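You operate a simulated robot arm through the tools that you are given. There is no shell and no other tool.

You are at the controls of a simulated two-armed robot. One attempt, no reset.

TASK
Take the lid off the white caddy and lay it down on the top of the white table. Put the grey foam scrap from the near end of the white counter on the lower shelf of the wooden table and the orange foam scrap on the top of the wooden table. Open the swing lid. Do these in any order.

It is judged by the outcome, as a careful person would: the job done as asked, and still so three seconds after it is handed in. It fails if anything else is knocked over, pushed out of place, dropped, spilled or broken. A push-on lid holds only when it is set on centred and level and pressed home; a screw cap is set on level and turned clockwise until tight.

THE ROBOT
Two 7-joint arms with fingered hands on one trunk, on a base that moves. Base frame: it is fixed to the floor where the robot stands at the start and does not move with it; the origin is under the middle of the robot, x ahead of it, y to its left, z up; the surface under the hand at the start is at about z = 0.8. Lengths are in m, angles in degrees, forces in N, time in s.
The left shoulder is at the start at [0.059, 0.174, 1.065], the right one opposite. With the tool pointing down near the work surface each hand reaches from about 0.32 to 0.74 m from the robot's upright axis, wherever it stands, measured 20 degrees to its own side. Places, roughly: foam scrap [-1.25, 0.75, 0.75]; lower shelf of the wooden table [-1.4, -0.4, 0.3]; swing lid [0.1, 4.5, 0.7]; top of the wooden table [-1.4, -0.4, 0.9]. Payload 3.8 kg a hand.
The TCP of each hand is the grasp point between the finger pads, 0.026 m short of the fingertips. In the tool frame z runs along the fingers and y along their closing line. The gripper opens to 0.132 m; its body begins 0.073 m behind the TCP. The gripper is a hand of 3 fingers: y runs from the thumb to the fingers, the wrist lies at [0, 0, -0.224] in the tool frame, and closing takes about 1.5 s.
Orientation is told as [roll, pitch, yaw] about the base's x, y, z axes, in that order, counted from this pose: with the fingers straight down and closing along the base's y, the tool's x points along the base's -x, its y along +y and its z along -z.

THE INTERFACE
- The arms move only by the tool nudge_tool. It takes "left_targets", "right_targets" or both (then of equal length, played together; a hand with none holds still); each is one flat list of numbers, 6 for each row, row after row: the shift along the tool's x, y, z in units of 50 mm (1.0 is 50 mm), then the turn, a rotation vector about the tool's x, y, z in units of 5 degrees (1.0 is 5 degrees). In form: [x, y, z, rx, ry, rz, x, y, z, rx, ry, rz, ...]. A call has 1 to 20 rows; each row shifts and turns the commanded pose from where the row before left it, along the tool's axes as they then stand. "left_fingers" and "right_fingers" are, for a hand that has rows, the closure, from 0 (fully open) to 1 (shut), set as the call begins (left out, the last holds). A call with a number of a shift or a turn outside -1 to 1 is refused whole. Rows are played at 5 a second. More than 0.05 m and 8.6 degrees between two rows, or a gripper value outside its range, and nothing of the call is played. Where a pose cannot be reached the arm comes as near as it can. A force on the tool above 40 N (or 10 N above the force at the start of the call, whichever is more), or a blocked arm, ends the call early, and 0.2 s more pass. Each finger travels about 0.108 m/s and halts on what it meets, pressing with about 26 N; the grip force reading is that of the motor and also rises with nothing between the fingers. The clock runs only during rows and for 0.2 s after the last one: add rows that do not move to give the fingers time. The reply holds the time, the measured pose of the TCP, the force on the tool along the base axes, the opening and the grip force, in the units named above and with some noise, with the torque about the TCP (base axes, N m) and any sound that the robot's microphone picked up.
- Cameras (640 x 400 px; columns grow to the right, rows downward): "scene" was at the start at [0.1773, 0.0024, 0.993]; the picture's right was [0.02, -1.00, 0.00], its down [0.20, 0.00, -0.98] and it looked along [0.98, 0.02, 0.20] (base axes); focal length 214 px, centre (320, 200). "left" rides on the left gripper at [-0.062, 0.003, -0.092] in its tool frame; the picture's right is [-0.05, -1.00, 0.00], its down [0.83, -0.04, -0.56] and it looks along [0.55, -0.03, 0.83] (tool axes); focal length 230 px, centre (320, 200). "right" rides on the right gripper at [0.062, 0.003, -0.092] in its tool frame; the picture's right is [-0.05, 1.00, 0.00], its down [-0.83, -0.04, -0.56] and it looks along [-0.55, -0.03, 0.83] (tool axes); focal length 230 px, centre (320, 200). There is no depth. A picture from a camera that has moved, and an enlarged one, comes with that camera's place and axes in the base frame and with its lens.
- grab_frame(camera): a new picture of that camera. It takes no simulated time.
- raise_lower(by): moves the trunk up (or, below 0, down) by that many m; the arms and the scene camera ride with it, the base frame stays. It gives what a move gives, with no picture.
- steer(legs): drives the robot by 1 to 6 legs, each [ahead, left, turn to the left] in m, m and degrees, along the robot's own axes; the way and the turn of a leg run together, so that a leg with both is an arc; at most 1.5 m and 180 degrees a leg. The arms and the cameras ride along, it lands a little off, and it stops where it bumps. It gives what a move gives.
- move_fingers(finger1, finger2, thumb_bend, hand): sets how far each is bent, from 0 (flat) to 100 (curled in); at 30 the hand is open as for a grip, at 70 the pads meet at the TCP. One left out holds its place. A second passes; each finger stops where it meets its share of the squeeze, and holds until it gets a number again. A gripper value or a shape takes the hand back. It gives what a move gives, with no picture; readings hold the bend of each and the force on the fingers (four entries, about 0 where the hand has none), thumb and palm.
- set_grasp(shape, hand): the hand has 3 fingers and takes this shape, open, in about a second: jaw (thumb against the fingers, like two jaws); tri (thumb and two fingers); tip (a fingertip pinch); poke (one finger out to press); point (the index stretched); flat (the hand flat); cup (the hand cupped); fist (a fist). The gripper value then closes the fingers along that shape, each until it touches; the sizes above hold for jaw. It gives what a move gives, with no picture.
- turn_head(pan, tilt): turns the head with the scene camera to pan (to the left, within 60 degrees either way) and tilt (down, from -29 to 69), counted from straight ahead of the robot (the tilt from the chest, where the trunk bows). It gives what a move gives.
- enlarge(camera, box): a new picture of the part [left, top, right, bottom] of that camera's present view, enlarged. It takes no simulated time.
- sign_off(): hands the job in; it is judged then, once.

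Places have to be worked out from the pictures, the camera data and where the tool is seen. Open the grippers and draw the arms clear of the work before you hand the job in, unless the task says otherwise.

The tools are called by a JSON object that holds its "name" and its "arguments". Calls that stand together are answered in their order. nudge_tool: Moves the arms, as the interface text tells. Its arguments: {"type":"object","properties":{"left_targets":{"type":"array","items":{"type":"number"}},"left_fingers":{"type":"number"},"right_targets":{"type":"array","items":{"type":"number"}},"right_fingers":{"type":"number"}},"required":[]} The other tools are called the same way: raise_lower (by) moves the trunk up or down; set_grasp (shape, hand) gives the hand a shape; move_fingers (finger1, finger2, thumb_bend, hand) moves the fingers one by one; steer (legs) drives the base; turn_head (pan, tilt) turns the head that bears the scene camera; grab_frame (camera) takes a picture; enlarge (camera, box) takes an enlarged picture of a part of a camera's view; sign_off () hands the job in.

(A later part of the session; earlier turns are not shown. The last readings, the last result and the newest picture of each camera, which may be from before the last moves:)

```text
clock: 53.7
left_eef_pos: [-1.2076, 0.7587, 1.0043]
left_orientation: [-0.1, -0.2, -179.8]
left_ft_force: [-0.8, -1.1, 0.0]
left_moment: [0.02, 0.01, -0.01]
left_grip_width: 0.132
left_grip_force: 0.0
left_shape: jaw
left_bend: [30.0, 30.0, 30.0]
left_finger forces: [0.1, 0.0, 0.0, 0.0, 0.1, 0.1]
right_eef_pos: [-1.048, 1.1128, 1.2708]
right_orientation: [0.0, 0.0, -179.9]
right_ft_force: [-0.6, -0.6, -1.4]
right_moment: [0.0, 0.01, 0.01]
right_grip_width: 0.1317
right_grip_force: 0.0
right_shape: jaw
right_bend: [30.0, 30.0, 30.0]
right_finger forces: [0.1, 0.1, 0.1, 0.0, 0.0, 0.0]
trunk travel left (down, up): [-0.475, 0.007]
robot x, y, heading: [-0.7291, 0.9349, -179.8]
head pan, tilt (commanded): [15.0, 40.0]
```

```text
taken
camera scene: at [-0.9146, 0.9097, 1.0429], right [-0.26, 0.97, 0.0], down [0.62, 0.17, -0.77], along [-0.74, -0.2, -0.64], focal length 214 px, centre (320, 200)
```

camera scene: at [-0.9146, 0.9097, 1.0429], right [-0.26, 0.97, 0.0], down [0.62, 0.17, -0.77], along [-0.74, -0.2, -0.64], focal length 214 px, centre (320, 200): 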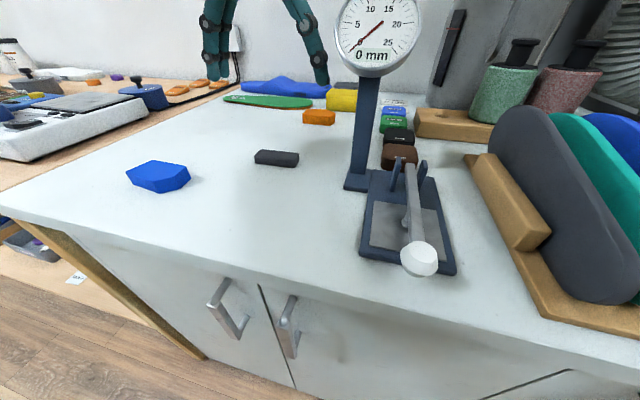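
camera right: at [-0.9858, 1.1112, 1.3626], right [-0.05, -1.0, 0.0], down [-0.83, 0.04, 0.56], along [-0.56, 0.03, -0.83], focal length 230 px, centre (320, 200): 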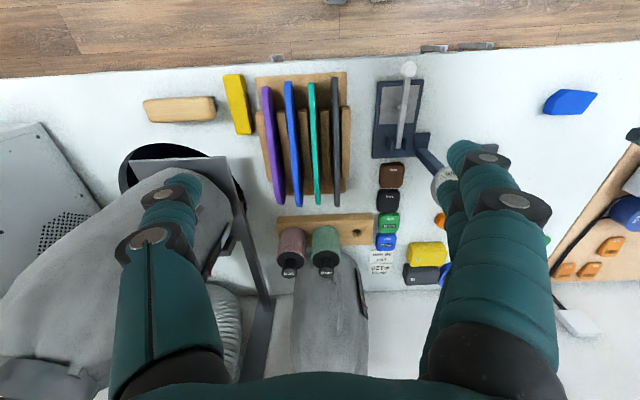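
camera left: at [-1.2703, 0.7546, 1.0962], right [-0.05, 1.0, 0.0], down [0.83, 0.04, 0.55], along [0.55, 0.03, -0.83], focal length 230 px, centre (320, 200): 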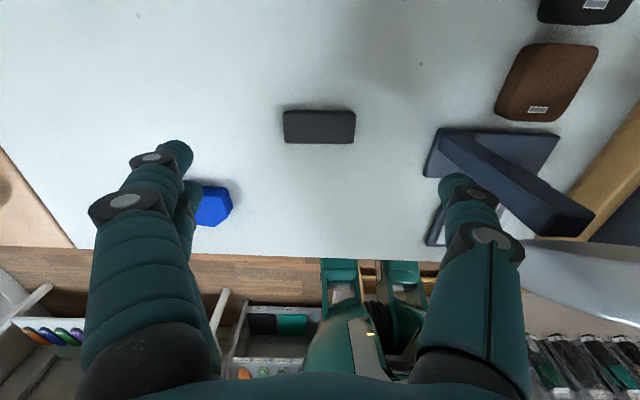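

The grey scrap sits centred under the left hand; the dial gauge has roughly 3 cm clearance from the thumb. I shift 5 mm away from the gauge and descend to z≈0.893.

{"name": "nudge_tool", "arguments": {"left_targets": [0, 0.12, 0.5, 0, 0, 0, 0, 0, 0.6, 0, 0, 0, 0, 0, 0.6, 0, 0, 0, 0, 0, 0.5, 0, 0, 0], "left_fingers": 0}}

{"name": "grab_frame", "arguments": {"camera": "left"}}

{"name": "grab_frame", "arguments": {"camera": "scene"}}

```text
clock: 54.7
left_eef_pos: [-1.206, 0.7509, 0.8906]
left_orientation: [0.0, 0.0, -180.0]
left_ft_force: [-0.3, 0.3, 1.3]
left_moment: [-0.02, 0.03, 0.02]
left_grip_width: 0.1319
left_grip_force: 0.1
left_shape: jaw
left_bend: [30.0, 30.0, 30.0]
left_finger forces: [0.0, 0.1, 0.0, 0.0, 0.1, 0.1]
right_eef_pos: [-1.0479, 1.1137, 1.271]
right_orientation: [0.0, 0.0, -179.9]
right_ft_force: [0.7, 0.0, -0.1]
right_moment: [0.0, -0.04, 0.0]
right_grip_width: 0.1317
right_grip_force: 0.0
right_shape: jaw
right_bend: [30.0, 30.0, 30.0]
right_finger forces: [0.1, 0.1, 0.0, 0.0, 0.0, 0.0]
trunk travel left (down, up): [-0.475, 0.007]
robot x, y, heading: [-0.7243, 0.9319, -180.0]
head pan, tilt (commanded): [15.0, 40.0]
```

```text
taken
camera left: at [-1.2673, 0.7479, 0.9844], right [-0.05, 1.0, 0.0], down [0.83, 0.04, 0.55], along [0.55, 0.03, -0.83], focal length 230 px, centre (320, 200)
```

left: 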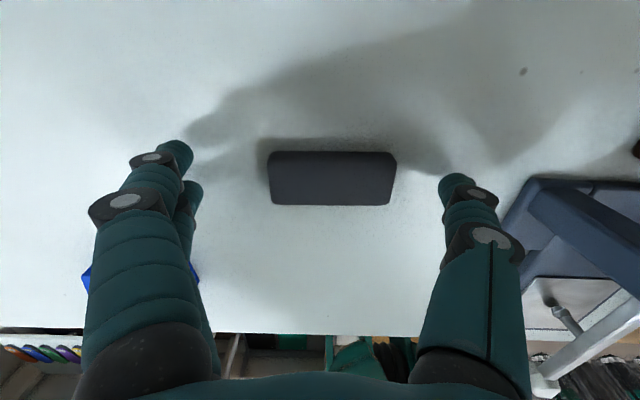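

```text
taken
camera scene: at [-0.9145, 0.9098, 1.043], right [-0.26, 0.97, 0.0], down [0.62, 0.17, -0.77], along [-0.74, -0.2, -0.64], focal length 214 px, centre (320, 200)
```

scene: 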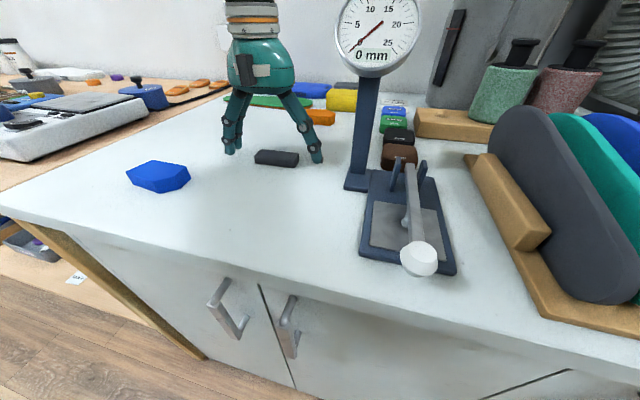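

Fingertips straddle the scrap. I zoom in to judge the tip height above the counter.

{"name": "enlarge", "arguments": {"camera": "scene", "box": [200, 90, 360, 190]}}

```text
4.00 times, centred on (280, 140) of scene
camera zoom: at [-0.9145, 0.9098, 1.043], right [-0.26, 0.97, 0.0], down [0.62, 0.17, -0.77], along [-0.74, -0.2, -0.64], focal length 858 px, centre (480, 440)
```

zoom: 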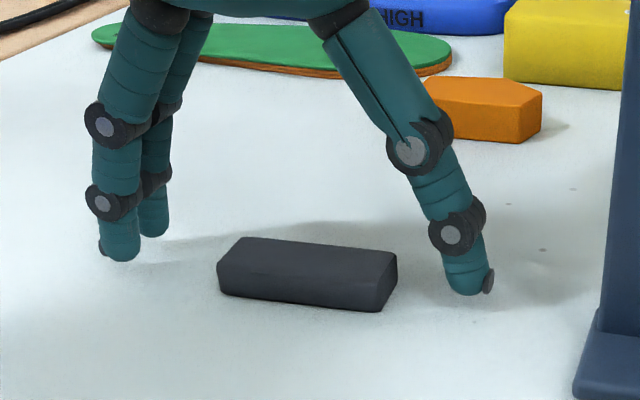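

The tips are about 1 cm above the counter. I lower 6 mm more and close.

{"name": "nudge_tool", "arguments": {"left_targets": [0, 0, 0.12, 0, 0, 0], "left_fingers": 0}}

{"name": "nudge_tool", "arguments": {"left_targets": [0, 0, 0, 0, 0, 0, 0, 0, 0, 0, 0, 0, 0, 0, 0, 0, 0, 0, 0, 0, 0, 0, 0, 0, 0, 0, 0, 0, 0, 0, 0, 0, 0, 0, 0, 0, 0, 0, 0, 0, 0, 0], "left_fingers": 1}}

{"name": "enlarge", "arguments": {"camera": "scene", "box": [200, 90, 360, 190]}}

{"name": "grab_frame", "arguments": {"camera": "left"}}

```text
clock: 55.1
left_eef_pos: [-1.2062, 0.7517, 0.8875]
left_orientation: [-0.1, -0.2, -180.0]
left_ft_force: [0.4, -1.6, -0.3]
left_moment: [0.02, -0.01, -0.02]
left_grip_width: 0.1319
left_grip_force: 0.1
left_shape: jaw
left_bend: [30.0, 30.0, 30.0]
left_finger forces: [0.0, 0.0, 0.1, 0.1, 0.1, 0.0]
right_eef_pos: [-1.048, 1.1139, 1.2707]
right_orientation: [-0.1, 0.0, -179.9]
right_ft_force: [0.0, -0.2, 0.1]
right_moment: [0.05, 0.03, 0.02]
right_grip_width: 0.1318
right_grip_force: 0.1
right_shape: jaw
right_bend: [30.0, 30.0, 30.0]
right_finger forces: [0.1, 0.0, 0.1, 0.0, 0.0, 0.0]
trunk travel left (down, up): [-0.475, 0.007]
robot x, y, heading: [-0.7219, 0.932, -179.9]
head pan, tilt (commanded): [15.0, 40.0]
```

```text
clock: 56.7
left_eef_pos: [-1.2053, 0.7513, 0.8879]
left_orientation: [0.0, 0.0, -180.0]
left_ft_force: [0.2, 0.5, -1.0]
left_moment: [0.01, -0.02, 0.0]
left_grip_width: 0.0598
left_grip_force: 26.5
left_shape: jaw
left_bend: [74.0, 73.0, 70.0]
left_finger forces: [15.2, 15.1, 0.0, 0.0, 24.4, 0.0]
right_eef_pos: [-1.048, 1.1131, 1.2705]
right_orientation: [0.0, 0.0, -179.9]
right_ft_force: [0.0, 0.6, -0.7]
right_moment: [0.01, 0.01, -0.04]
right_grip_width: 0.132
right_grip_force: 0.0
right_shape: jaw
right_bend: [30.0, 30.0, 30.0]
right_finger forces: [0.1, 0.1, 0.1, 0.0, 0.0, 0.0]
trunk travel left (down, up): [-0.475, 0.007]
robot x, y, heading: [-0.7245, 0.9324, -179.9]
head pan, tilt (commanded): [15.0, 40.0]
```

```text
4.00 times, centred on (280, 140) of scene
camera zoom: at [-0.9143, 0.91, 1.0431], right [-0.26, 0.97, 0.0], down [0.62, 0.17, -0.77], along [-0.74, -0.2, -0.64], focal length 858 px, centre (480, 440)
```

zoom: 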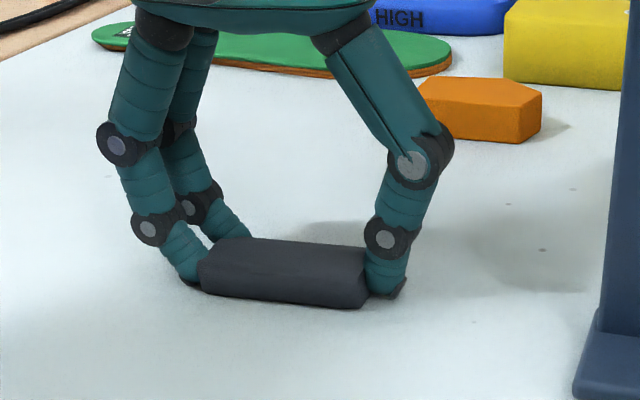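

```text
taken
camera left: at [-1.2676, 0.7481, 0.9792], right [-0.05, 1.0, 0.0], down [0.83, 0.04, 0.55], along [0.55, 0.03, -0.83], focal length 230 px, centre (320, 200)
```

left: 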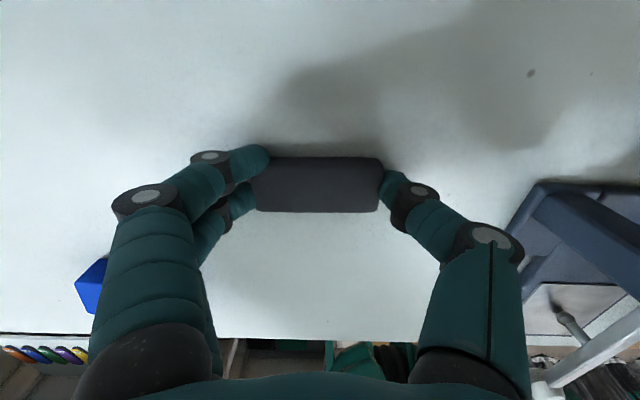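

Grey is held (60 mm, 26 N). I lift it straight up about 0.24 m.

{"name": "nudge_tool", "arguments": {"left_targets": [0, 0, -0.4, 0, 0, 0, 0, 0, -0.6, 0, 0, 0, 0, 0, -0.9, 0, 0, 0, 0, 0, -0.95, 0, 0, 0, 0, 0, -0.95, 0, 0, 0, 0, 0, -0.95, 0, 0, 0]}}

{"name": "grab_frame", "arguments": {"camera": "left"}}

{"name": "grab_frame", "arguments": {"camera": "scene"}}

```text
clock: 58.1
left_eef_pos: [-1.2022, 0.7518, 1.1297]
left_orientation: [0.0, 0.0, -180.0]
left_ft_force: [0.6, 0.0, -0.8]
left_moment: [0.03, 0.02, 0.03]
left_grip_width: 0.0592
left_grip_force: 26.1
left_shape: jaw
left_bend: [74.0, 73.0, 70.0]
left_finger forces: [15.3, 15.0, 0.1, 0.0, 24.2, 0.0]
right_eef_pos: [-1.0477, 1.1147, 1.2693]
right_orientation: [-0.1, 0.0, -179.9]
right_ft_force: [0.0, -0.1, -0.1]
right_moment: [0.02, 0.01, -0.02]
right_grip_width: 0.132
right_grip_force: 0.0
right_shape: jaw
right_bend: [30.0, 30.0, 30.0]
right_finger forces: [0.0, 0.0, 0.0, 0.0, 0.0, 0.0]
trunk travel left (down, up): [-0.475, 0.007]
robot x, y, heading: [-0.7232, 0.9324, -179.6]
head pan, tilt (commanded): [15.0, 40.0]
```

```text
taken
camera left: at [-1.264, 0.7482, 1.2207], right [-0.05, 1.0, 0.0], down [0.83, 0.04, 0.55], along [0.55, 0.03, -0.83], focal length 230 px, centre (320, 200)
```

left: 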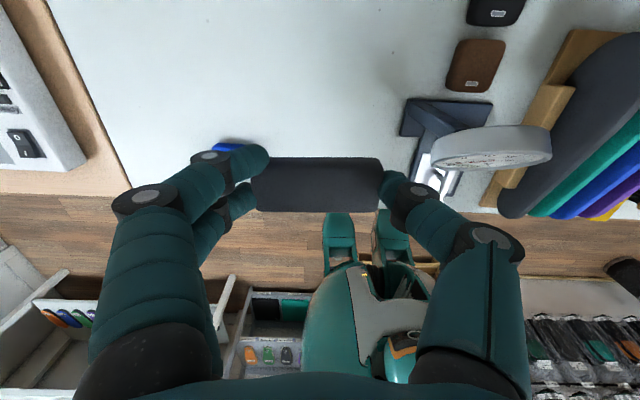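

```text
taken
camera scene: at [-0.914, 0.9103, 1.0432], right [-0.26, 0.97, 0.0], down [0.62, 0.17, -0.77], along [-0.74, -0.2, -0.64], focal length 214 px, centre (320, 200)
```

scene: 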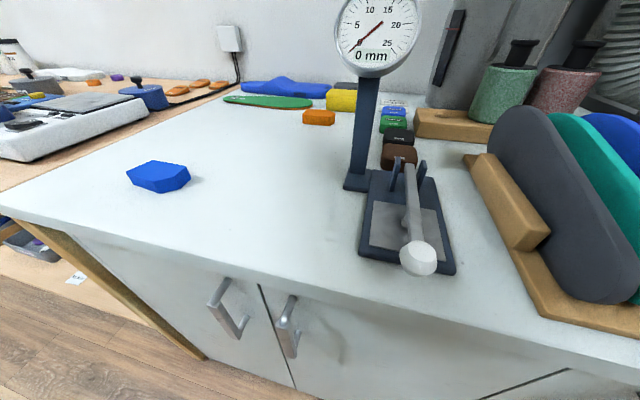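

The scrap is secure. I back off from the counter, then strafe towards the wooden table to a spot in front of the free shelf area (about y 0.12).

{"name": "steer", "arguments": {"legs": [[-0.28, 0, -0.3], [0, 0.81, 0]]}}

{"name": "turn_head", "arguments": {"pan": 0, "tilt": 40}}

{"name": "grab_frame", "arguments": {"camera": "scene"}}

```text
clock: 67.2
left_eef_pos: [-0.9261, -0.066, 1.1275]
left_orientation: [-0.1, 0.0, 179.9]
left_ft_force: [0.3, 0.2, 1.0]
left_moment: [-0.02, -0.01, 0.0]
left_grip_width: 0.06
left_grip_force: 26.0
left_shape: jaw
left_bend: [74.0, 73.0, 70.0]
left_finger forces: [15.3, 15.2, 0.0, 0.0, 24.2, 0.1]
right_eef_pos: [-0.7699, 0.2959, 1.269]
right_orientation: [0.0, 0.0, 179.9]
right_ft_force: [0.2, 0.0, 0.4]
right_moment: [-0.02, 0.02, 0.02]
right_grip_width: 0.1319
right_grip_force: 0.0
right_shape: jaw
right_bend: [30.0, 30.0, 30.0]
right_finger forces: [0.1, 0.0, 0.0, 0.1, 0.1, 0.0]
trunk travel left (down, up): [-0.475, 0.007]
robot x, y, heading: [-0.4453, 0.1176, 180.0]
head pan, tilt (commanded): [15.0, 40.0]
```

```text
clock: 68.0
left_eef_pos: [-0.9261, -0.0659, 1.1269]
left_orientation: [0.0, 0.0, 179.9]
left_ft_force: [0.5, -0.3, 0.4]
left_moment: [-0.02, -0.01, 0.02]
left_grip_width: 0.0597
left_grip_force: 26.2
left_shape: jaw
left_bend: [74.0, 73.0, 70.0]
left_finger forces: [15.2, 15.1, 0.0, 0.0, 24.2, 0.0]
right_eef_pos: [-0.7689, 0.295, 1.2688]
right_orientation: [0.0, 0.1, 179.9]
right_ft_force: [0.3, 0.6, 1.3]
right_moment: [-0.03, -0.03, 0.01]
right_grip_width: 0.132
right_grip_force: 0.0
right_shape: jaw
right_bend: [30.0, 30.0, 30.0]
right_finger forces: [0.0, 0.0, 0.0, 0.1, 0.1, 0.1]
trunk travel left (down, up): [-0.475, 0.007]
robot x, y, heading: [-0.4465, 0.1142, 179.9]
head pan, tilt (commanded): [0.0, 40.0]
```

```text
taken
camera scene: at [-0.6405, 0.114, 1.0431], right [0.0, 1.0, 0.0], down [0.64, 0.0, -0.77], along [-0.77, 0.0, -0.64], focal length 214 px, centre (320, 200)
```

scene: 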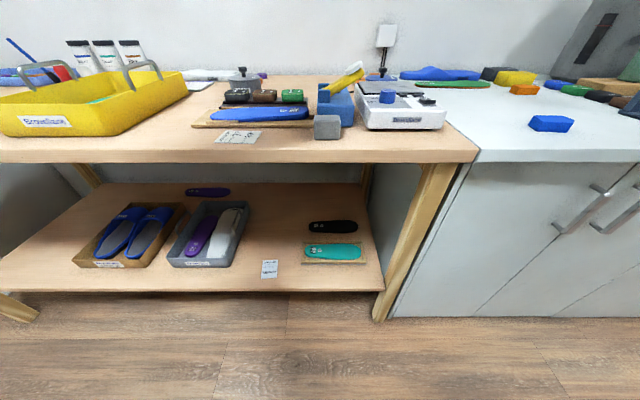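

The shelf's free patch is around [-1.2,-0.1], z≈0.29, between the grey tray and the teal insole, behind the little card. I retract the left hand 0.12 m and lower the trunk so that the arm can pass under the tabletop.

{"name": "nudge_tool", "arguments": {"left_targets": [0.8, 0, 0, 0, 0, 0, 0.8, 0, 0, 0, 0, 0, 0.8, 0, 0, 0, 0, 0]}}

{"name": "raise_lower", "arguments": {"by": -0.25}}

{"name": "raise_lower", "arguments": {"by": -0.2}}

{"name": "turn_head", "arguments": {"pan": 10, "tilt": 30}}

{"name": "grab_frame", "arguments": {"camera": "scene"}}

```text
clock: 68.8
left_eef_pos: [-0.8065, -0.0652, 1.1269]
left_orientation: [-0.1, 0.0, 179.9]
left_ft_force: [0.3, -0.3, 0.0]
left_moment: [0.01, 0.01, 0.04]
left_grip_width: 0.0595
left_grip_force: 26.5
left_shape: jaw
left_bend: [74.0, 73.0, 70.0]
left_finger forces: [15.1, 14.8, 0.1, 0.0, 24.0, 0.0]
right_eef_pos: [-0.7697, 0.2962, 1.2704]
right_orientation: [0.0, 0.0, 179.9]
right_ft_force: [-0.5, -0.3, -0.2]
right_moment: [0.01, 0.05, -0.02]
right_grip_width: 0.1321
right_grip_force: 0.1
right_shape: jaw
right_bend: [30.0, 30.0, 30.0]
right_finger forces: [0.1, 0.0, 0.0, 0.0, 0.0, 0.0]
trunk travel left (down, up): [-0.475, 0.007]
robot x, y, heading: [-0.4491, 0.112, 179.5]
head pan, tilt (commanded): [0.0, 40.0]
```

```text
clock: 71.3
left_eef_pos: [-0.807, -0.066, 0.8771]
left_orientation: [-0.1, 0.0, 179.9]
left_ft_force: [0.2, 1.0, -0.1]
left_moment: [0.0, -0.05, 0.01]
left_grip_width: 0.0595
left_grip_force: 26.3
left_shape: jaw
left_bend: [74.0, 73.0, 70.0]
left_finger forces: [14.9, 14.9, 0.0, 0.1, 23.9, 0.0]
right_eef_pos: [-0.7696, 0.2962, 1.0198]
right_orientation: [0.0, 0.0, 179.8]
right_ft_force: [0.4, 0.7, 0.5]
right_moment: [0.04, 0.0, 0.02]
right_grip_width: 0.132
right_grip_force: 0.0
right_shape: jaw
right_bend: [30.0, 30.0, 30.0]
right_finger forces: [0.0, 0.0, 0.1, 0.1, 0.0, 0.1]
trunk travel left (down, up): [-0.225, 0.257]
robot x, y, heading: [-0.4445, 0.1127, 180.0]
head pan, tilt (commanded): [0.0, 40.0]
```

```text
clock: 73.5
left_eef_pos: [-0.8065, -0.0658, 0.6772]
left_orientation: [0.1, -0.2, 179.9]
left_ft_force: [0.2, 0.6, 0.7]
left_moment: [0.01, -0.02, 0.01]
left_grip_width: 0.0596
left_grip_force: 25.8
left_shape: jaw
left_bend: [74.0, 73.0, 70.0]
left_finger forces: [14.8, 14.7, 0.0, 0.0, 23.8, 0.0]
right_eef_pos: [-0.7705, 0.2964, 0.8207]
right_orientation: [0.0, 0.0, 180.0]
right_ft_force: [0.1, 0.0, -0.2]
right_moment: [0.01, 0.0, -0.01]
right_grip_width: 0.1318
right_grip_force: 0.1
right_shape: jaw
right_bend: [30.0, 30.0, 30.0]
right_finger forces: [0.0, 0.1, 0.1, 0.0, 0.0, 0.0]
trunk travel left (down, up): [-0.025, 0.457]
robot x, y, heading: [-0.4471, 0.1126, 179.8]
head pan, tilt (commanded): [0.0, 40.0]
```

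```text
clock: 74.2
left_eef_pos: [-0.8067, -0.0662, 0.6777]
left_orientation: [0.0, 0.0, 179.9]
left_ft_force: [-0.5, -0.4, -0.5]
left_moment: [0.0, 0.04, -0.01]
left_grip_width: 0.0597
left_grip_force: 26.2
left_shape: jaw
left_bend: [74.0, 73.0, 70.0]
left_finger forces: [14.8, 14.7, 0.1, 0.1, 23.7, 0.1]
right_eef_pos: [-0.7704, 0.2965, 0.8196]
right_orientation: [0.0, 0.0, 180.0]
right_ft_force: [0.2, 0.0, -0.1]
right_moment: [-0.02, -0.01, 0.0]
right_grip_width: 0.132
right_grip_force: 0.1
right_shape: jaw
right_bend: [30.0, 30.0, 30.0]
right_finger forces: [0.0, 0.0, 0.0, 0.0, 0.0, 0.0]
trunk travel left (down, up): [-0.025, 0.457]
robot x, y, heading: [-0.4478, 0.1147, 179.8]
head pan, tilt (commanded): [10.0, 30.0]
```

```text
taken
camera scene: at [-0.6351, 0.0985, 0.5738], right [-0.17, 0.99, 0.0], down [0.49, 0.09, -0.87], along [-0.85, -0.15, -0.5], focal length 214 px, centre (320, 200)
```

scene: 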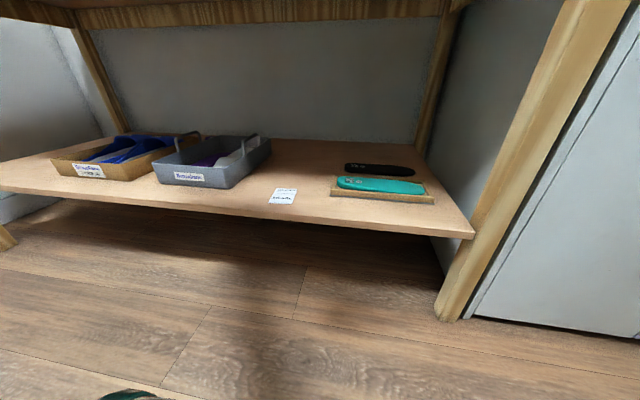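

Shelf height triangulates to z≈0.293; target for the scrap ≈[-1.2,-0.095]. I lower the left hand to z≈0.46 in the open, then drive 0.12 m ahead.

{"name": "nudge_tool", "arguments": {"left_targets": [0, 0, 0.9, 0, 0, 0, 0, 0, 0.9, 0, 0, 0, 0, 0, 0.9, 0, 0, 0, 0, 0, 0.9, 0, 0, 0, 0, 0, 0.7, 0, 0, 0]}}

{"name": "steer", "arguments": {"legs": [[0.12, 0, 0]]}}

{"name": "turn_head", "arguments": {"pan": 10, "tilt": 20}}

{"name": "grab_frame", "arguments": {"camera": "scene"}}

```text
clock: 75.4
left_eef_pos: [-0.8366, -0.074, 0.6065]
left_orientation: [0.1, 0.0, 180.0]
left_ft_force: [-0.4, -0.6, 0.6]
left_moment: [0.0, -0.01, -0.03]
left_grip_width: 0.0594
left_grip_force: 25.9
left_shape: jaw
left_bend: [74.0, 73.0, 70.0]
left_finger forces: [14.8, 14.6, 0.0, 0.0, 23.7, 0.0]
left hand out of reach, approached as far as the arm can: row 1, 2, 3, 4, 5
right_eef_pos: [-0.7699, 0.296, 0.82]
right_orientation: [0.1, 0.0, 179.9]
right_ft_force: [-0.4, 0.3, 0.4]
right_moment: [-0.02, -0.01, -0.01]
right_grip_width: 0.1319
right_grip_force: 0.1
right_shape: jaw
right_bend: [30.0, 30.0, 30.0]
right_finger forces: [0.1, 0.1, 0.0, 0.0, 0.0, 0.0]
trunk travel left (down, up): [-0.025, 0.457]
robot x, y, heading: [-0.4449, 0.1137, 179.8]
head pan, tilt (commanded): [10.0, 30.0]
```

```text
clock: 76.7
left_eef_pos: [-0.9546, -0.0736, 0.6084]
left_orientation: [0.0, 0.1, 179.8]
left_ft_force: [0.2, -0.3, -0.5]
left_moment: [-0.03, 0.0, 0.0]
left_grip_width: 0.0593
left_grip_force: 25.6
left_shape: jaw
left_bend: [74.0, 73.0, 70.0]
left_finger forces: [14.9, 14.6, 0.0, 0.0, 23.7, 0.0]
right_eef_pos: [-0.889, 0.2969, 0.8197]
right_orientation: [0.0, 0.0, 179.9]
right_ft_force: [0.1, -0.1, 0.0]
right_moment: [-0.01, 0.04, -0.01]
right_grip_width: 0.1319
right_grip_force: 0.0
right_shape: jaw
right_bend: [30.0, 30.0, 30.0]
right_finger forces: [0.0, 0.1, 0.0, 0.1, 0.1, 0.0]
trunk travel left (down, up): [-0.025, 0.457]
robot x, y, heading: [-0.5674, 0.1127, 180.0]
head pan, tilt (commanded): [10.0, 30.0]
```

```text
clock: 77.4
left_eef_pos: [-0.955, -0.0727, 0.6087]
left_orientation: [0.0, 0.1, 179.8]
left_ft_force: [-0.5, 0.3, -0.1]
left_moment: [0.01, -0.04, 0.0]
left_grip_width: 0.0594
left_grip_force: 26.3
left_shape: jaw
left_bend: [74.0, 73.0, 70.0]
left_finger forces: [14.9, 14.5, 0.0, 0.0, 23.7, 0.1]
right_eef_pos: [-0.8892, 0.297, 0.8201]
right_orientation: [0.0, 0.1, 179.9]
right_ft_force: [0.0, 0.3, -0.4]
right_moment: [-0.01, 0.01, 0.01]
right_grip_width: 0.1319
right_grip_force: 0.1
right_shape: jaw
right_bend: [30.0, 30.0, 30.0]
right_finger forces: [0.0, 0.0, 0.0, 0.0, 0.0, 0.0]
trunk travel left (down, up): [-0.025, 0.457]
robot x, y, heading: [-0.567, 0.1124, 180.0]
head pan, tilt (commanded): [10.0, 20.0]
```

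```text
taken
camera scene: at [-0.7563, 0.0984, 0.5899], right [-0.17, 0.99, 0.0], down [0.34, 0.06, -0.94], along [-0.93, -0.16, -0.34], focal length 214 px, centre (320, 200)
```

scene: 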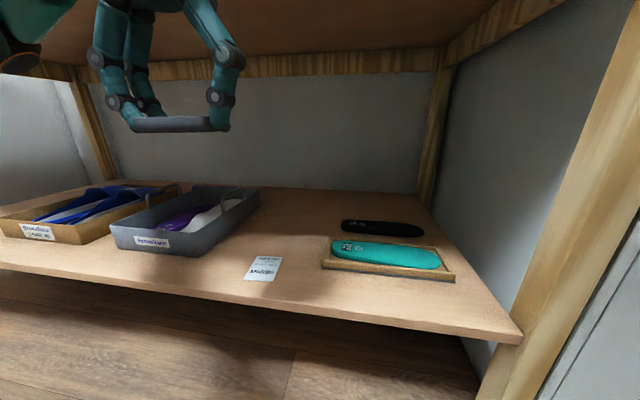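

At this low trunk height the folded arm cannot go lower close to the body, so I back off 0.35 m, extend the arm in free space first, then test lowering with the fingers vertical.

{"name": "steer", "arguments": {"legs": [[-0.35, 0, 0]]}}

{"name": "nudge_tool", "arguments": {"left_targets": [-0.9, 0, 0, 0, 0, 0, -0.9, 0, 0, 0, 0, 0, -0.9, 0, 0, 0, 0, 0, -0.9, 0, 0, 0, 0, 0, -0.9, 0, 0, 0, 0, 0]}}

```text
clock: 79.6
left_eef_pos: [-0.6069, -0.0735, 0.6085]
left_orientation: [0.0, -0.1, 179.6]
left_ft_force: [-0.3, -0.4, -0.2]
left_moment: [-0.01, 0.03, 0.02]
left_grip_width: 0.0594
left_grip_force: 26.1
left_shape: jaw
left_bend: [74.0, 73.0, 70.0]
left_finger forces: [14.8, 14.6, 0.0, 0.1, 23.7, 0.0]
right_eef_pos: [-0.5377, 0.2975, 0.8193]
right_orientation: [0.0, -0.1, 179.5]
right_ft_force: [0.2, -0.2, -0.3]
right_moment: [-0.02, 0.0, -0.01]
right_grip_width: 0.1319
right_grip_force: 0.1
right_shape: jaw
right_bend: [30.0, 30.0, 30.0]
right_finger forces: [0.0, 0.0, 0.0, 0.0, 0.0, 0.0]
trunk travel left (down, up): [-0.025, 0.457]
robot x, y, heading: [-0.2165, 0.1103, 180.0]
head pan, tilt (commanded): [10.0, 20.0]
```

```text
clock: 80.8
left_eef_pos: [-0.834, -0.0722, 0.6088]
left_orientation: [-0.1, 0.1, 179.7]
left_ft_force: [-0.8, 0.9, -0.3]
left_moment: [-0.03, 0.02, 0.01]
left_grip_width: 0.0594
left_grip_force: 25.8
left_shape: jaw
left_bend: [74.0, 73.0, 70.0]
left_finger forces: [14.6, 14.4, 0.0, 0.0, 23.4, 0.0]
right_eef_pos: [-0.5387, 0.2973, 0.8194]
right_orientation: [0.0, 0.0, 179.6]
right_ft_force: [0.5, 0.6, 0.1]
right_moment: [0.0, 0.02, -0.02]
right_grip_width: 0.132
right_grip_force: 0.0
right_shape: jaw
right_bend: [30.0, 30.0, 30.0]
right_finger forces: [0.1, 0.0, 0.1, 0.0, 0.0, 0.1]
trunk travel left (down, up): [-0.025, 0.457]
robot x, y, heading: [-0.2148, 0.1128, 179.7]
head pan, tilt (commanded): [10.0, 20.0]
```

Extension worked (forward 0.62). Now I lower the hand with fingers vertical.

{"name": "nudge_tool", "arguments": {"left_targets": [0, 0, 0.9, 0, 0, 0, 0, 0, 0.9, 0, 0, 0, 0, 0, 0.9, 0, 0, 0, 0, 0, 0.9, 0, 0, 0, 0, 0, 0.9, 0, 0, 0]}}

{"name": "grab_frame", "arguments": {"camera": "scene"}}

```text
clock: 82.0
left_eef_pos: [-0.8324, -0.0701, 0.3814]
left_orientation: [0.0, 0.2, 179.6]
left_ft_force: [-0.7, 0.5, -0.5]
left_moment: [-0.03, 0.02, -0.02]
left_grip_width: 0.0593
left_grip_force: 26.2
left_shape: jaw
left_bend: [74.0, 73.0, 70.0]
left_finger forces: [14.5, 14.3, 0.0, 0.1, 23.5, 0.1]
right_eef_pos: [-0.5395, 0.2965, 0.8213]
right_orientation: [0.0, 0.0, 179.7]
right_ft_force: [0.0, -0.1, -0.1]
right_moment: [0.0, 0.02, -0.02]
right_grip_width: 0.1316
right_grip_force: 0.1
right_shape: jaw
right_bend: [30.0, 30.0, 30.0]
right_finger forces: [0.0, 0.0, 0.1, 0.0, 0.0, 0.0]
trunk travel left (down, up): [-0.025, 0.457]
robot x, y, heading: [-0.2187, 0.108, 179.7]
head pan, tilt (commanded): [10.0, 20.0]
```

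```text
taken
camera scene: at [-0.4074, 0.0976, 0.5899], right [-0.17, 0.99, 0.0], down [0.34, 0.06, -0.94], along [-0.93, -0.16, -0.34], focal length 214 px, centre (320, 200)
```

scene: 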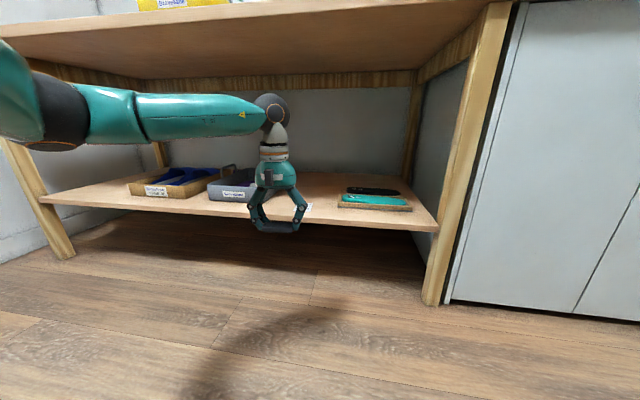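

The arm is extended with wrist z≈0.61, well below the tabletop; the scrap bottom is ~5 cm above shelf level. I drive ahead 0.365 m (and 2 cm left) to bring it over the free patch.

{"name": "steer", "arguments": {"legs": [[0.2, 0.02, 0]]}}

{"name": "grab_frame", "arguments": {"camera": "scene"}}

```text
clock: 83.6
left_eef_pos: [-1.033, -0.0883, 0.3828]
left_orientation: [0.0, 0.1, 179.5]
left_ft_force: [-0.2, -0.1, -0.7]
left_moment: [0.0, 0.0, 0.01]
left_grip_width: 0.0595
left_grip_force: 26.4
left_shape: jaw
left_bend: [74.0, 73.0, 70.0]
left_finger forces: [14.4, 14.4, 0.0, 0.0, 23.5, 0.0]
right_eef_pos: [-0.7397, 0.2791, 0.8179]
right_orientation: [0.1, 0.1, 179.5]
right_ft_force: [0.1, -0.2, 0.5]
right_moment: [-0.01, -0.04, -0.02]
right_grip_width: 0.132
right_grip_force: 0.1
right_shape: jaw
right_bend: [30.0, 30.0, 30.0]
right_finger forces: [0.0, 0.1, 0.0, 0.0, 0.0, 0.0]
trunk travel left (down, up): [-0.025, 0.457]
robot x, y, heading: [-0.4166, 0.0935, 179.5]
head pan, tilt (commanded): [10.0, 20.0]
```

```text
taken
camera scene: at [-0.6076, 0.0792, 0.5899], right [-0.17, 0.99, 0.0], down [0.34, 0.06, -0.94], along [-0.93, -0.16, -0.34], focal length 214 px, centre (320, 200)
```

scene: 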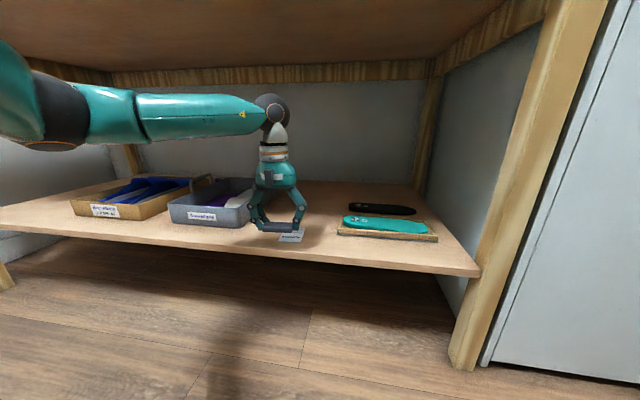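

Clear so far; I continue ahead 0.165 m.

{"name": "steer", "arguments": {"legs": [[0.165, 0, 0.3]]}}

{"name": "grab_frame", "arguments": {"camera": "scene"}}

{"name": "grab_frame", "arguments": {"camera": "left"}}

```text
clock: 85.1
left_eef_pos: [-1.1968, -0.0886, 0.3824]
left_orientation: [0.0, 0.1, 179.5]
left_ft_force: [0.6, 0.1, 0.2]
left_moment: [-0.01, -0.01, 0.02]
left_grip_width: 0.0595
left_grip_force: 25.5
left_shape: jaw
left_bend: [74.0, 73.0, 70.0]
left_finger forces: [14.4, 14.3, 0.1, 0.0, 23.4, 0.0]
right_eef_pos: [-0.9032, 0.2796, 0.82]
right_orientation: [-0.1, -0.1, 179.6]
right_ft_force: [-0.4, -0.2, 0.1]
right_moment: [0.0, -0.02, 0.01]
right_grip_width: 0.1317
right_grip_force: 0.0
right_shape: jaw
right_bend: [30.0, 30.0, 30.0]
right_finger forces: [0.1, 0.0, 0.0, 0.1, 0.0, 0.1]
trunk travel left (down, up): [-0.025, 0.457]
robot x, y, heading: [-0.5784, 0.0947, 179.4]
head pan, tilt (commanded): [10.0, 20.0]
```

```text
taken
camera scene: at [-0.7717, 0.0802, 0.5899], right [-0.17, 0.99, 0.0], down [0.34, 0.06, -0.94], along [-0.93, -0.16, -0.34], focal length 214 px, centre (320, 200)
```

scene: 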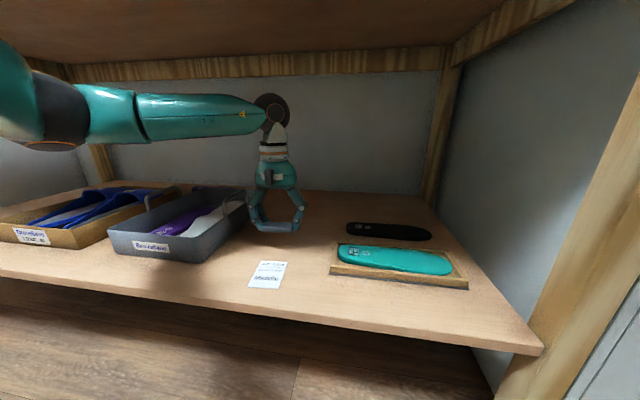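

```text
taken
camera left: at [-1.2585, -0.0904, 0.4735], right [-0.04, 1.0, 0.0], down [0.83, 0.04, 0.56], along [0.56, 0.02, -0.83], focal length 230 px, centre (320, 200)
```

left: 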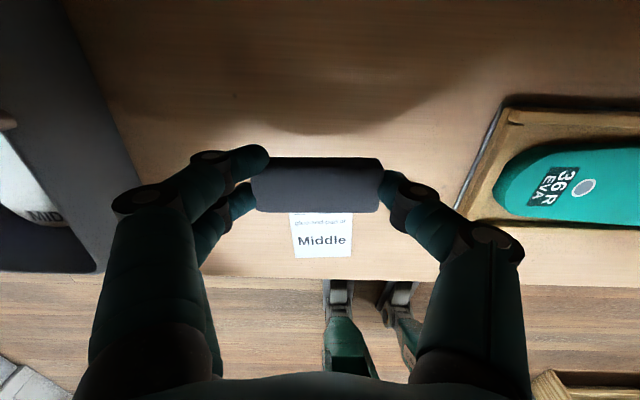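

Centred between tray and teal board, clear of the card. I descend 45 mm and then in small steps.

{"name": "nudge_tool", "arguments": {"left_targets": [0, 0, 0.3, 0, 0, 0, 0, 0, 0.3, 0, 0, 0, 0, 0, 0.3, 0, 0, 0]}}

{"name": "enlarge", "arguments": {"camera": "scene", "box": [200, 150, 360, 270]}}

```text
clock: 85.9
left_eef_pos: [-1.1983, -0.0883, 0.3361]
left_orientation: [0.0, 0.1, 179.7]
left_ft_force: [0.5, 0.4, -0.5]
left_moment: [-0.04, 0.03, -0.03]
left_grip_width: 0.0593
left_grip_force: 25.9
left_shape: jaw
left_bend: [74.0, 73.0, 70.0]
left_finger forces: [14.4, 14.3, 0.0, 0.1, 23.5, 0.0]
right_eef_pos: [-0.9028, 0.2803, 0.8197]
right_orientation: [0.1, 0.0, 179.6]
right_ft_force: [-0.3, 0.4, 0.0]
right_moment: [-0.01, 0.02, -0.01]
right_grip_width: 0.132
right_grip_force: 0.1
right_shape: jaw
right_bend: [30.0, 30.0, 30.0]
right_finger forces: [0.1, 0.0, 0.1, 0.0, 0.0, 0.0]
trunk travel left (down, up): [-0.025, 0.457]
robot x, y, heading: [-0.58, 0.0941, 179.5]
head pan, tilt (commanded): [10.0, 20.0]
```

```text
3.33 times, centred on (280, 210) of scene
camera zoom: at [-0.7717, 0.0802, 0.59], right [-0.17, 0.99, 0.0], down [0.34, 0.06, -0.94], along [-0.93, -0.16, -0.34], focal length 715 px, centre (453, 167)
```

zoom: 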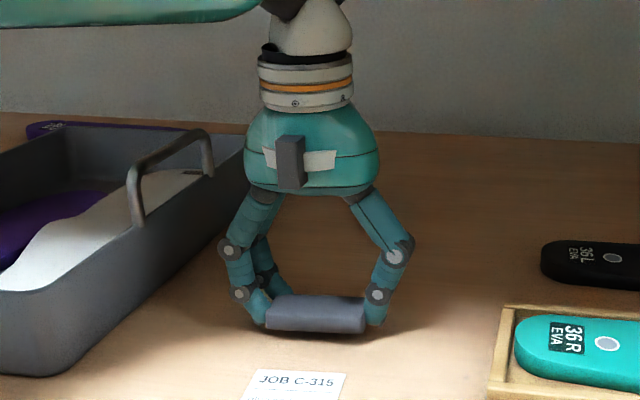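

Nearly down; I take a few 2 mm steps and watch the force.

{"name": "nudge_tool", "arguments": {"left_targets": [0, 0, 0.05, 0, 0, 0, 0, 0, 0.05, 0, 0, 0, 0, 0, 0.04, 0, 0, 0]}}

{"name": "enlarge", "arguments": {"camera": "scene", "box": [230, 190, 330, 260]}}

```text
clock: 86.7
left_eef_pos: [-1.1956, -0.0877, 0.3309]
left_orientation: [-0.1, 0.1, 179.5]
left_ft_force: [-0.7, 0.3, 0.0]
left_moment: [0.03, -0.01, -0.01]
left_grip_width: 0.0595
left_grip_force: 26.3
left_shape: jaw
left_bend: [74.0, 73.0, 70.0]
left_finger forces: [14.3, 14.3, 0.0, 0.0, 23.5, 0.0]
right_eef_pos: [-0.9027, 0.2784, 0.8208]
right_orientation: [0.1, 0.0, 179.6]
right_ft_force: [0.1, -0.4, 0.7]
right_moment: [-0.01, -0.01, 0.01]
right_grip_width: 0.132
right_grip_force: 0.1
right_shape: jaw
right_bend: [30.0, 30.0, 30.0]
right_finger forces: [0.0, 0.0, 0.0, 0.0, 0.0, 0.1]
trunk travel left (down, up): [-0.025, 0.457]
robot x, y, heading: [-0.585, 0.095, 179.7]
head pan, tilt (commanded): [10.0, 20.0]
```

```text
5.71 times, centred on (280, 225) of scene
camera zoom: at [-0.7717, 0.0802, 0.59], right [-0.17, 0.99, 0.0], down [0.34, 0.06, -0.94], along [-0.93, -0.16, -0.34], focal length 1226 px, centre (549, 57)
```

zoom: 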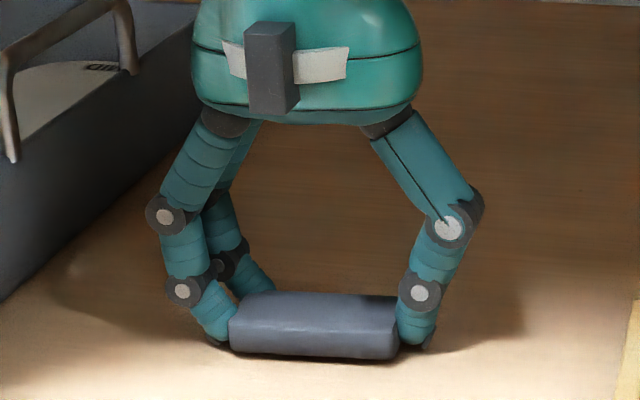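

A small gap remains below the scrap; a few more 2 mm steps.

{"name": "nudge_tool", "arguments": {"left_targets": [0, 0, 0.04, 0, 0, 0, 0, 0, 0.04, 0, 0, 0, 0, 0, 0.04, 0, 0, 0]}}

{"name": "enlarge", "arguments": {"camera": "scene", "box": [230, 190, 330, 260]}}

```text
clock: 87.5
left_eef_pos: [-1.197, -0.0881, 0.3264]
left_orientation: [0.0, -0.2, 179.6]
left_ft_force: [6.8, -2.1, 23.0]
left_moment: [-0.94, -0.21, 0.25]
left_grip_width: 0.0594
left_grip_force: 26.1
left_shape: jaw
left_bend: [74.0, 73.0, 70.0]
left_finger forces: [23.3, 26.3, 0.0, 0.0, 24.5, 0.0]
right_eef_pos: [-0.9016, 0.2799, 0.8205]
right_orientation: [0.0, -0.1, 179.6]
right_ft_force: [-0.7, 0.2, -1.6]
right_moment: [0.0, 0.01, -0.01]
right_grip_width: 0.1319
right_grip_force: 0.1
right_shape: jaw
right_bend: [30.0, 30.0, 30.0]
right_finger forces: [0.0, 0.1, 0.1, 0.0, 0.1, 0.0]
trunk travel left (down, up): [-0.025, 0.457]
robot x, y, heading: [-0.58, 0.0951, 179.9]
head pan, tilt (commanded): [10.0, 20.0]
```

```text
5.71 times, centred on (280, 225) of scene
camera zoom: at [-0.7706, 0.0804, 0.5904], right [-0.17, 0.99, 0.0], down [0.34, 0.06, -0.94], along [-0.93, -0.16, -0.34], focal length 1226 px, centre (549, 57)
```

zoom: 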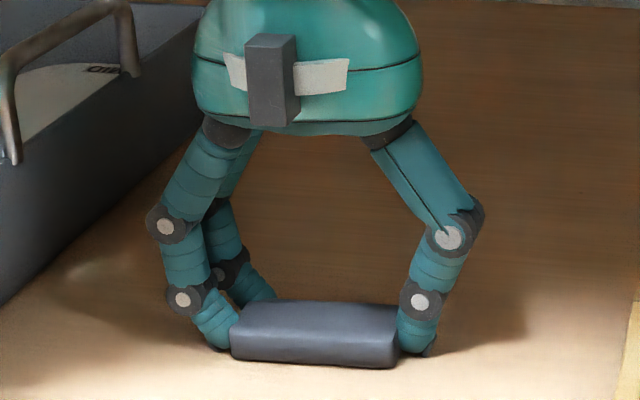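

Contact (23 N). I ease up 3 mm and open the fingers gently to about 85 mm.

{"name": "nudge_tool", "arguments": {"left_targets": [0, 0, -0.05, 0, 0, 0]}}

{"name": "nudge_tool", "arguments": {"left_targets": [0, 0, 0, 0, 0, 0, 0, 0, 0, 0, 0, 0, 0, 0, 0, 0, 0, 0, 0, 0, 0, 0, 0, 0, 0, 0, 0, 0, 0, 0], "left_fingers": 0.3}}

{"name": "enlarge", "arguments": {"camera": "scene", "box": [230, 190, 330, 260]}}

{"name": "grab_frame", "arguments": {"camera": "left"}}

```text
clock: 87.9
left_eef_pos: [-1.1964, -0.0871, 0.3278]
left_orientation: [0.0, 0.0, 179.5]
left_ft_force: [1.9, -2.2, 13.4]
left_moment: [-0.53, -0.04, 0.09]
left_grip_width: 0.0595
left_grip_force: 26.0
left_shape: jaw
left_bend: [74.0, 73.0, 70.0]
left_finger forces: [20.5, 20.8, 0.1, 0.0, 24.4, 0.0]
right_eef_pos: [-0.9023, 0.2797, 0.8195]
right_orientation: [0.0, 0.0, 179.6]
right_ft_force: [0.4, 0.0, -0.2]
right_moment: [-0.04, 0.03, 0.0]
right_grip_width: 0.132
right_grip_force: 0.0
right_shape: jaw
right_bend: [30.0, 30.0, 30.0]
right_finger forces: [0.1, 0.0, 0.0, 0.0, 0.1, 0.0]
trunk travel left (down, up): [-0.025, 0.457]
robot x, y, heading: [-0.5794, 0.0953, 179.5]
head pan, tilt (commanded): [10.0, 20.0]
```

```text
clock: 89.1
left_eef_pos: [-1.1967, -0.0879, 0.326]
left_orientation: [0.1, 0.0, 179.5]
left_ft_force: [-0.8, 3.8, 9.1]
left_moment: [-0.4, 0.0, -0.05]
left_grip_width: 0.0887
left_grip_force: 0.1
left_shape: jaw
left_bend: [70.0, 71.0, 64.0]
left_finger forces: [4.3, 4.7, 0.1, 0.1, 0.0, 0.1]
right_eef_pos: [-0.9026, 0.2802, 0.8207]
right_orientation: [-0.1, 0.0, 179.6]
right_ft_force: [-0.3, -0.4, -0.7]
right_moment: [0.01, -0.03, 0.01]
right_grip_width: 0.132
right_grip_force: 0.2
right_shape: jaw
right_bend: [30.0, 30.0, 30.0]
right_finger forces: [0.0, 0.1, 0.0, 0.1, 0.1, 0.0]
trunk travel left (down, up): [-0.025, 0.457]
robot x, y, heading: [-0.5787, 0.0924, 179.6]
head pan, tilt (commanded): [10.0, 20.0]
```

```text
5.71 times, centred on (280, 225) of scene
camera zoom: at [-0.7713, 0.0804, 0.5901], right [-0.17, 0.99, 0.0], down [0.34, 0.06, -0.94], along [-0.93, -0.16, -0.34], focal length 1226 px, centre (549, 57)
```

zoom: 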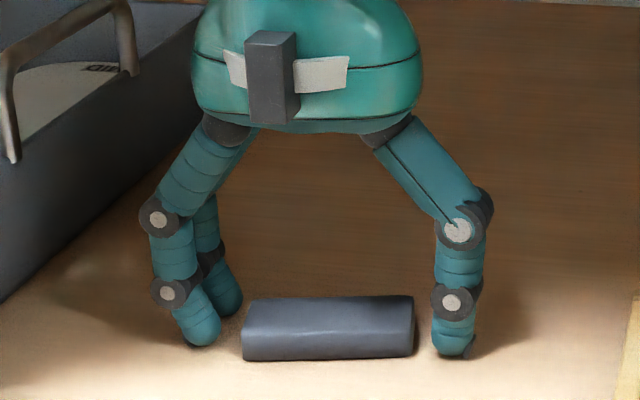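

```text
taken
camera left: at [-1.2584, -0.0898, 0.4185], right [-0.04, 1.0, 0.0], down [0.83, 0.04, 0.56], along [0.55, 0.02, -0.83], focal length 230 px, centre (320, 200)
```

left: 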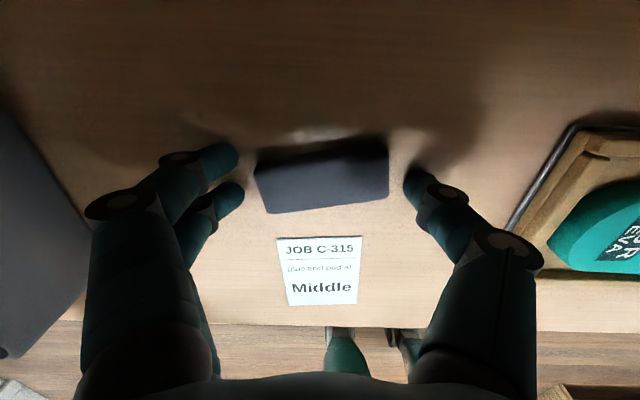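

Released flat on the shelf, clear on both sides. I lift 6 cm straight up, then back the base out the way I came.

{"name": "nudge_tool", "arguments": {"left_targets": [0, 0, -0.3, 0, 0, 0, 0, 0, -0.4, 0, 0, 0, 0, 0, -0.5, 0, 0, 0]}}

{"name": "enlarge", "arguments": {"camera": "scene", "box": [200, 150, 360, 270]}}

{"name": "steer", "arguments": {"legs": [[-0.37, 0, 0]]}}

{"name": "grab_frame", "arguments": {"camera": "scene"}}

```text
clock: 89.9
left_eef_pos: [-1.1961, -0.0886, 0.3856]
left_orientation: [0.0, 0.1, 179.6]
left_ft_force: [-0.6, -0.4, 0.8]
left_moment: [-0.01, 0.01, -0.02]
left_grip_width: 0.092
left_grip_force: 0.1
left_shape: jaw
left_bend: [68.0, 68.0, 64.0]
left_finger forces: [0.0, 0.1, 0.0, 0.1, 0.1, 0.0]
right_eef_pos: [-0.903, 0.2776, 0.821]
right_orientation: [0.1, 0.0, 179.6]
right_ft_force: [-0.2, -0.7, 0.2]
right_moment: [0.0, -0.02, -0.01]
right_grip_width: 0.1319
right_grip_force: 0.1
right_shape: jaw
right_bend: [30.0, 30.0, 30.0]
right_finger forces: [0.0, 0.0, 0.1, 0.1, 0.0, 0.1]
trunk travel left (down, up): [-0.025, 0.457]
robot x, y, heading: [-0.5813, 0.0999, 179.5]
head pan, tilt (commanded): [10.0, 20.0]
```

```text
3.33 times, centred on (280, 210) of scene
camera zoom: at [-0.7716, 0.0802, 0.59], right [-0.17, 0.99, 0.0], down [0.34, 0.06, -0.94], along [-0.93, -0.16, -0.34], focal length 715 px, centre (453, 167)
```

zoom: 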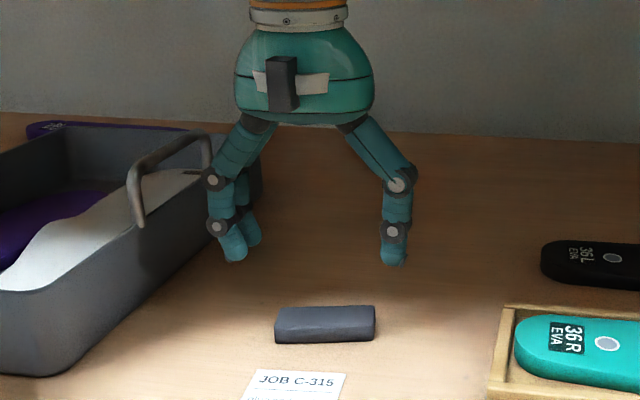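

```text
clock: 92.2
left_eef_pos: [-0.8264, -0.0915, 0.3861]
left_orientation: [0.0, 0.1, 179.7]
left_ft_force: [0.0, 0.2, -0.2]
left_moment: [0.01, -0.02, -0.01]
left_grip_width: 0.0921
left_grip_force: 0.0
left_shape: jaw
left_bend: [68.0, 68.0, 64.0]
left_finger forces: [0.1, 0.0, 0.1, 0.1, 0.0, 0.0]
right_eef_pos: [-0.5356, 0.2762, 0.8206]
right_orientation: [0.0, 0.0, 179.7]
right_ft_force: [0.1, -0.4, 0.1]
right_moment: [0.0, 0.01, -0.03]
right_grip_width: 0.1318
right_grip_force: 0.1
right_shape: jaw
right_bend: [30.0, 30.0, 30.0]
right_finger forces: [0.0, 0.1, 0.0, 0.0, 0.0, 0.0]
trunk travel left (down, up): [-0.025, 0.457]
robot x, y, heading: [-0.2144, 0.0936, 179.5]
head pan, tilt (commanded): [10.0, 20.0]
```

```text
taken
camera scene: at [-0.4027, 0.0776, 0.59], right [-0.17, 0.99, 0.0], down [0.34, 0.06, -0.94], along [-0.93, -0.16, -0.34], focal length 214 px, centre (320, 200)
```

scene: 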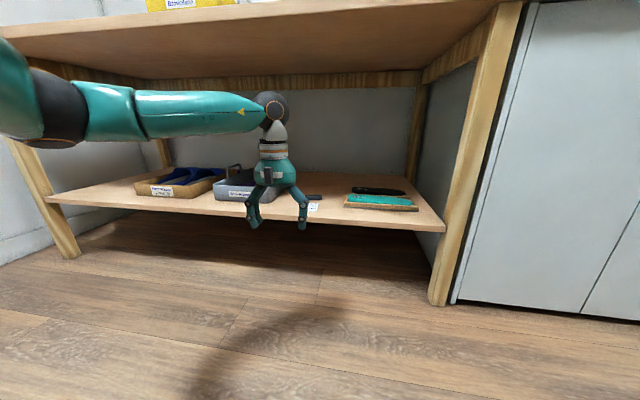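

Grey is done. I raise the trunk, lift the left hand, and look at the wooden tabletop for a clear patch for the orange scrap.

{"name": "raise_lower", "arguments": {"by": 0.45}}

{"name": "nudge_tool", "arguments": {"left_targets": [0, 0, -0.95, 0, 0, 0, 0, 0, -0.95, 0, 0, 0, 0, 0, -0.95, 0, 0, 0, 0, 0, -0.95, 0, 0, 0, 0, 0, -0.95, 0, 0, 0, 0, 0, -0.95, 0, 0, 0, 0.9, 0, 0, 0, 0, 0, 0.9, 0, 0, 0, 0, 0, 0.9, 0, 0, 0, 0, 0], "left_fingers": 0}}

{"name": "turn_head", "arguments": {"pan": 0, "tilt": 30}}

{"name": "grab_frame", "arguments": {"camera": "scene"}}

```text
refused: 0.45 is not a number from -0.4 to 0.4
```

```text
clock: 94.2
left_eef_pos: [-0.6927, -0.0929, 0.6692]
left_orientation: [0.0, 0.2, 179.7]
left_ft_force: [-0.1, -0.9, 0.2]
left_moment: [-0.01, 0.02, 0.0]
left_grip_width: 0.1321
left_grip_force: 0.0
left_shape: jaw
left_bend: [30.0, 30.0, 30.0]
left_finger forces: [0.0, 0.1, 0.0, 0.0, 0.0, 0.0]
right_eef_pos: [-0.5346, 0.2759, 0.8196]
right_orientation: [0.0, 0.0, 179.8]
right_ft_force: [0.6, -0.2, -0.4]
right_moment: [0.01, -0.02, 0.01]
right_grip_width: 0.1316
right_grip_force: 0.0
right_shape: jaw
right_bend: [30.0, 30.0, 30.0]
right_finger forces: [0.0, 0.0, 0.0, 0.0, 0.1, 0.0]
trunk travel left (down, up): [-0.025, 0.457]
robot x, y, heading: [-0.2119, 0.0948, 179.8]
head pan, tilt (commanded): [10.0, 20.0]
```

```text
clock: 95.0
left_eef_pos: [-0.6942, -0.0926, 0.6707]
left_orientation: [-0.1, 0.2, 179.7]
left_ft_force: [0.3, 0.1, 0.8]
left_moment: [0.01, 0.0, -0.01]
left_grip_width: 0.1321
left_grip_force: 0.1
left_shape: jaw
left_bend: [30.0, 30.0, 30.0]
left_finger forces: [0.0, 0.1, 0.1, 0.0, 0.0, 0.0]
right_eef_pos: [-0.5359, 0.275, 0.8205]
right_orientation: [0.1, -0.1, 179.8]
right_ft_force: [-0.5, 0.0, -0.2]
right_moment: [-0.04, 0.0, 0.0]
right_grip_width: 0.1319
right_grip_force: 0.1
right_shape: jaw
right_bend: [30.0, 30.0, 30.0]
right_finger forces: [0.0, 0.0, 0.1, 0.0, 0.0, 0.0]
trunk travel left (down, up): [-0.025, 0.457]
robot x, y, heading: [-0.2114, 0.0921, 179.7]
head pan, tilt (commanded): [0.0, 30.0]
```

```text
taken
camera scene: at [-0.4014, 0.0937, 0.5739], right [0.0, 1.0, 0.0], down [0.5, 0.0, -0.87], along [-0.87, 0.0, -0.5], focal length 214 px, centre (320, 200)
```

scene: 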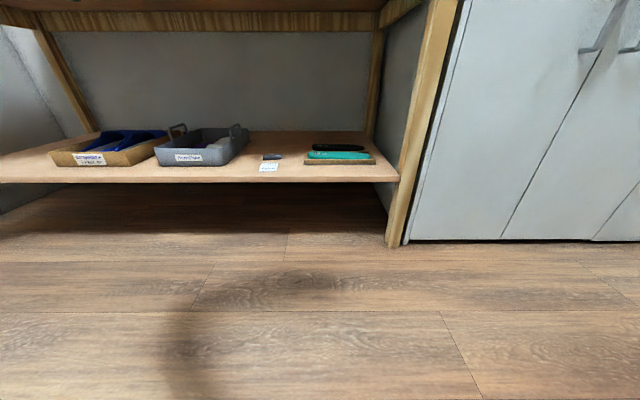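

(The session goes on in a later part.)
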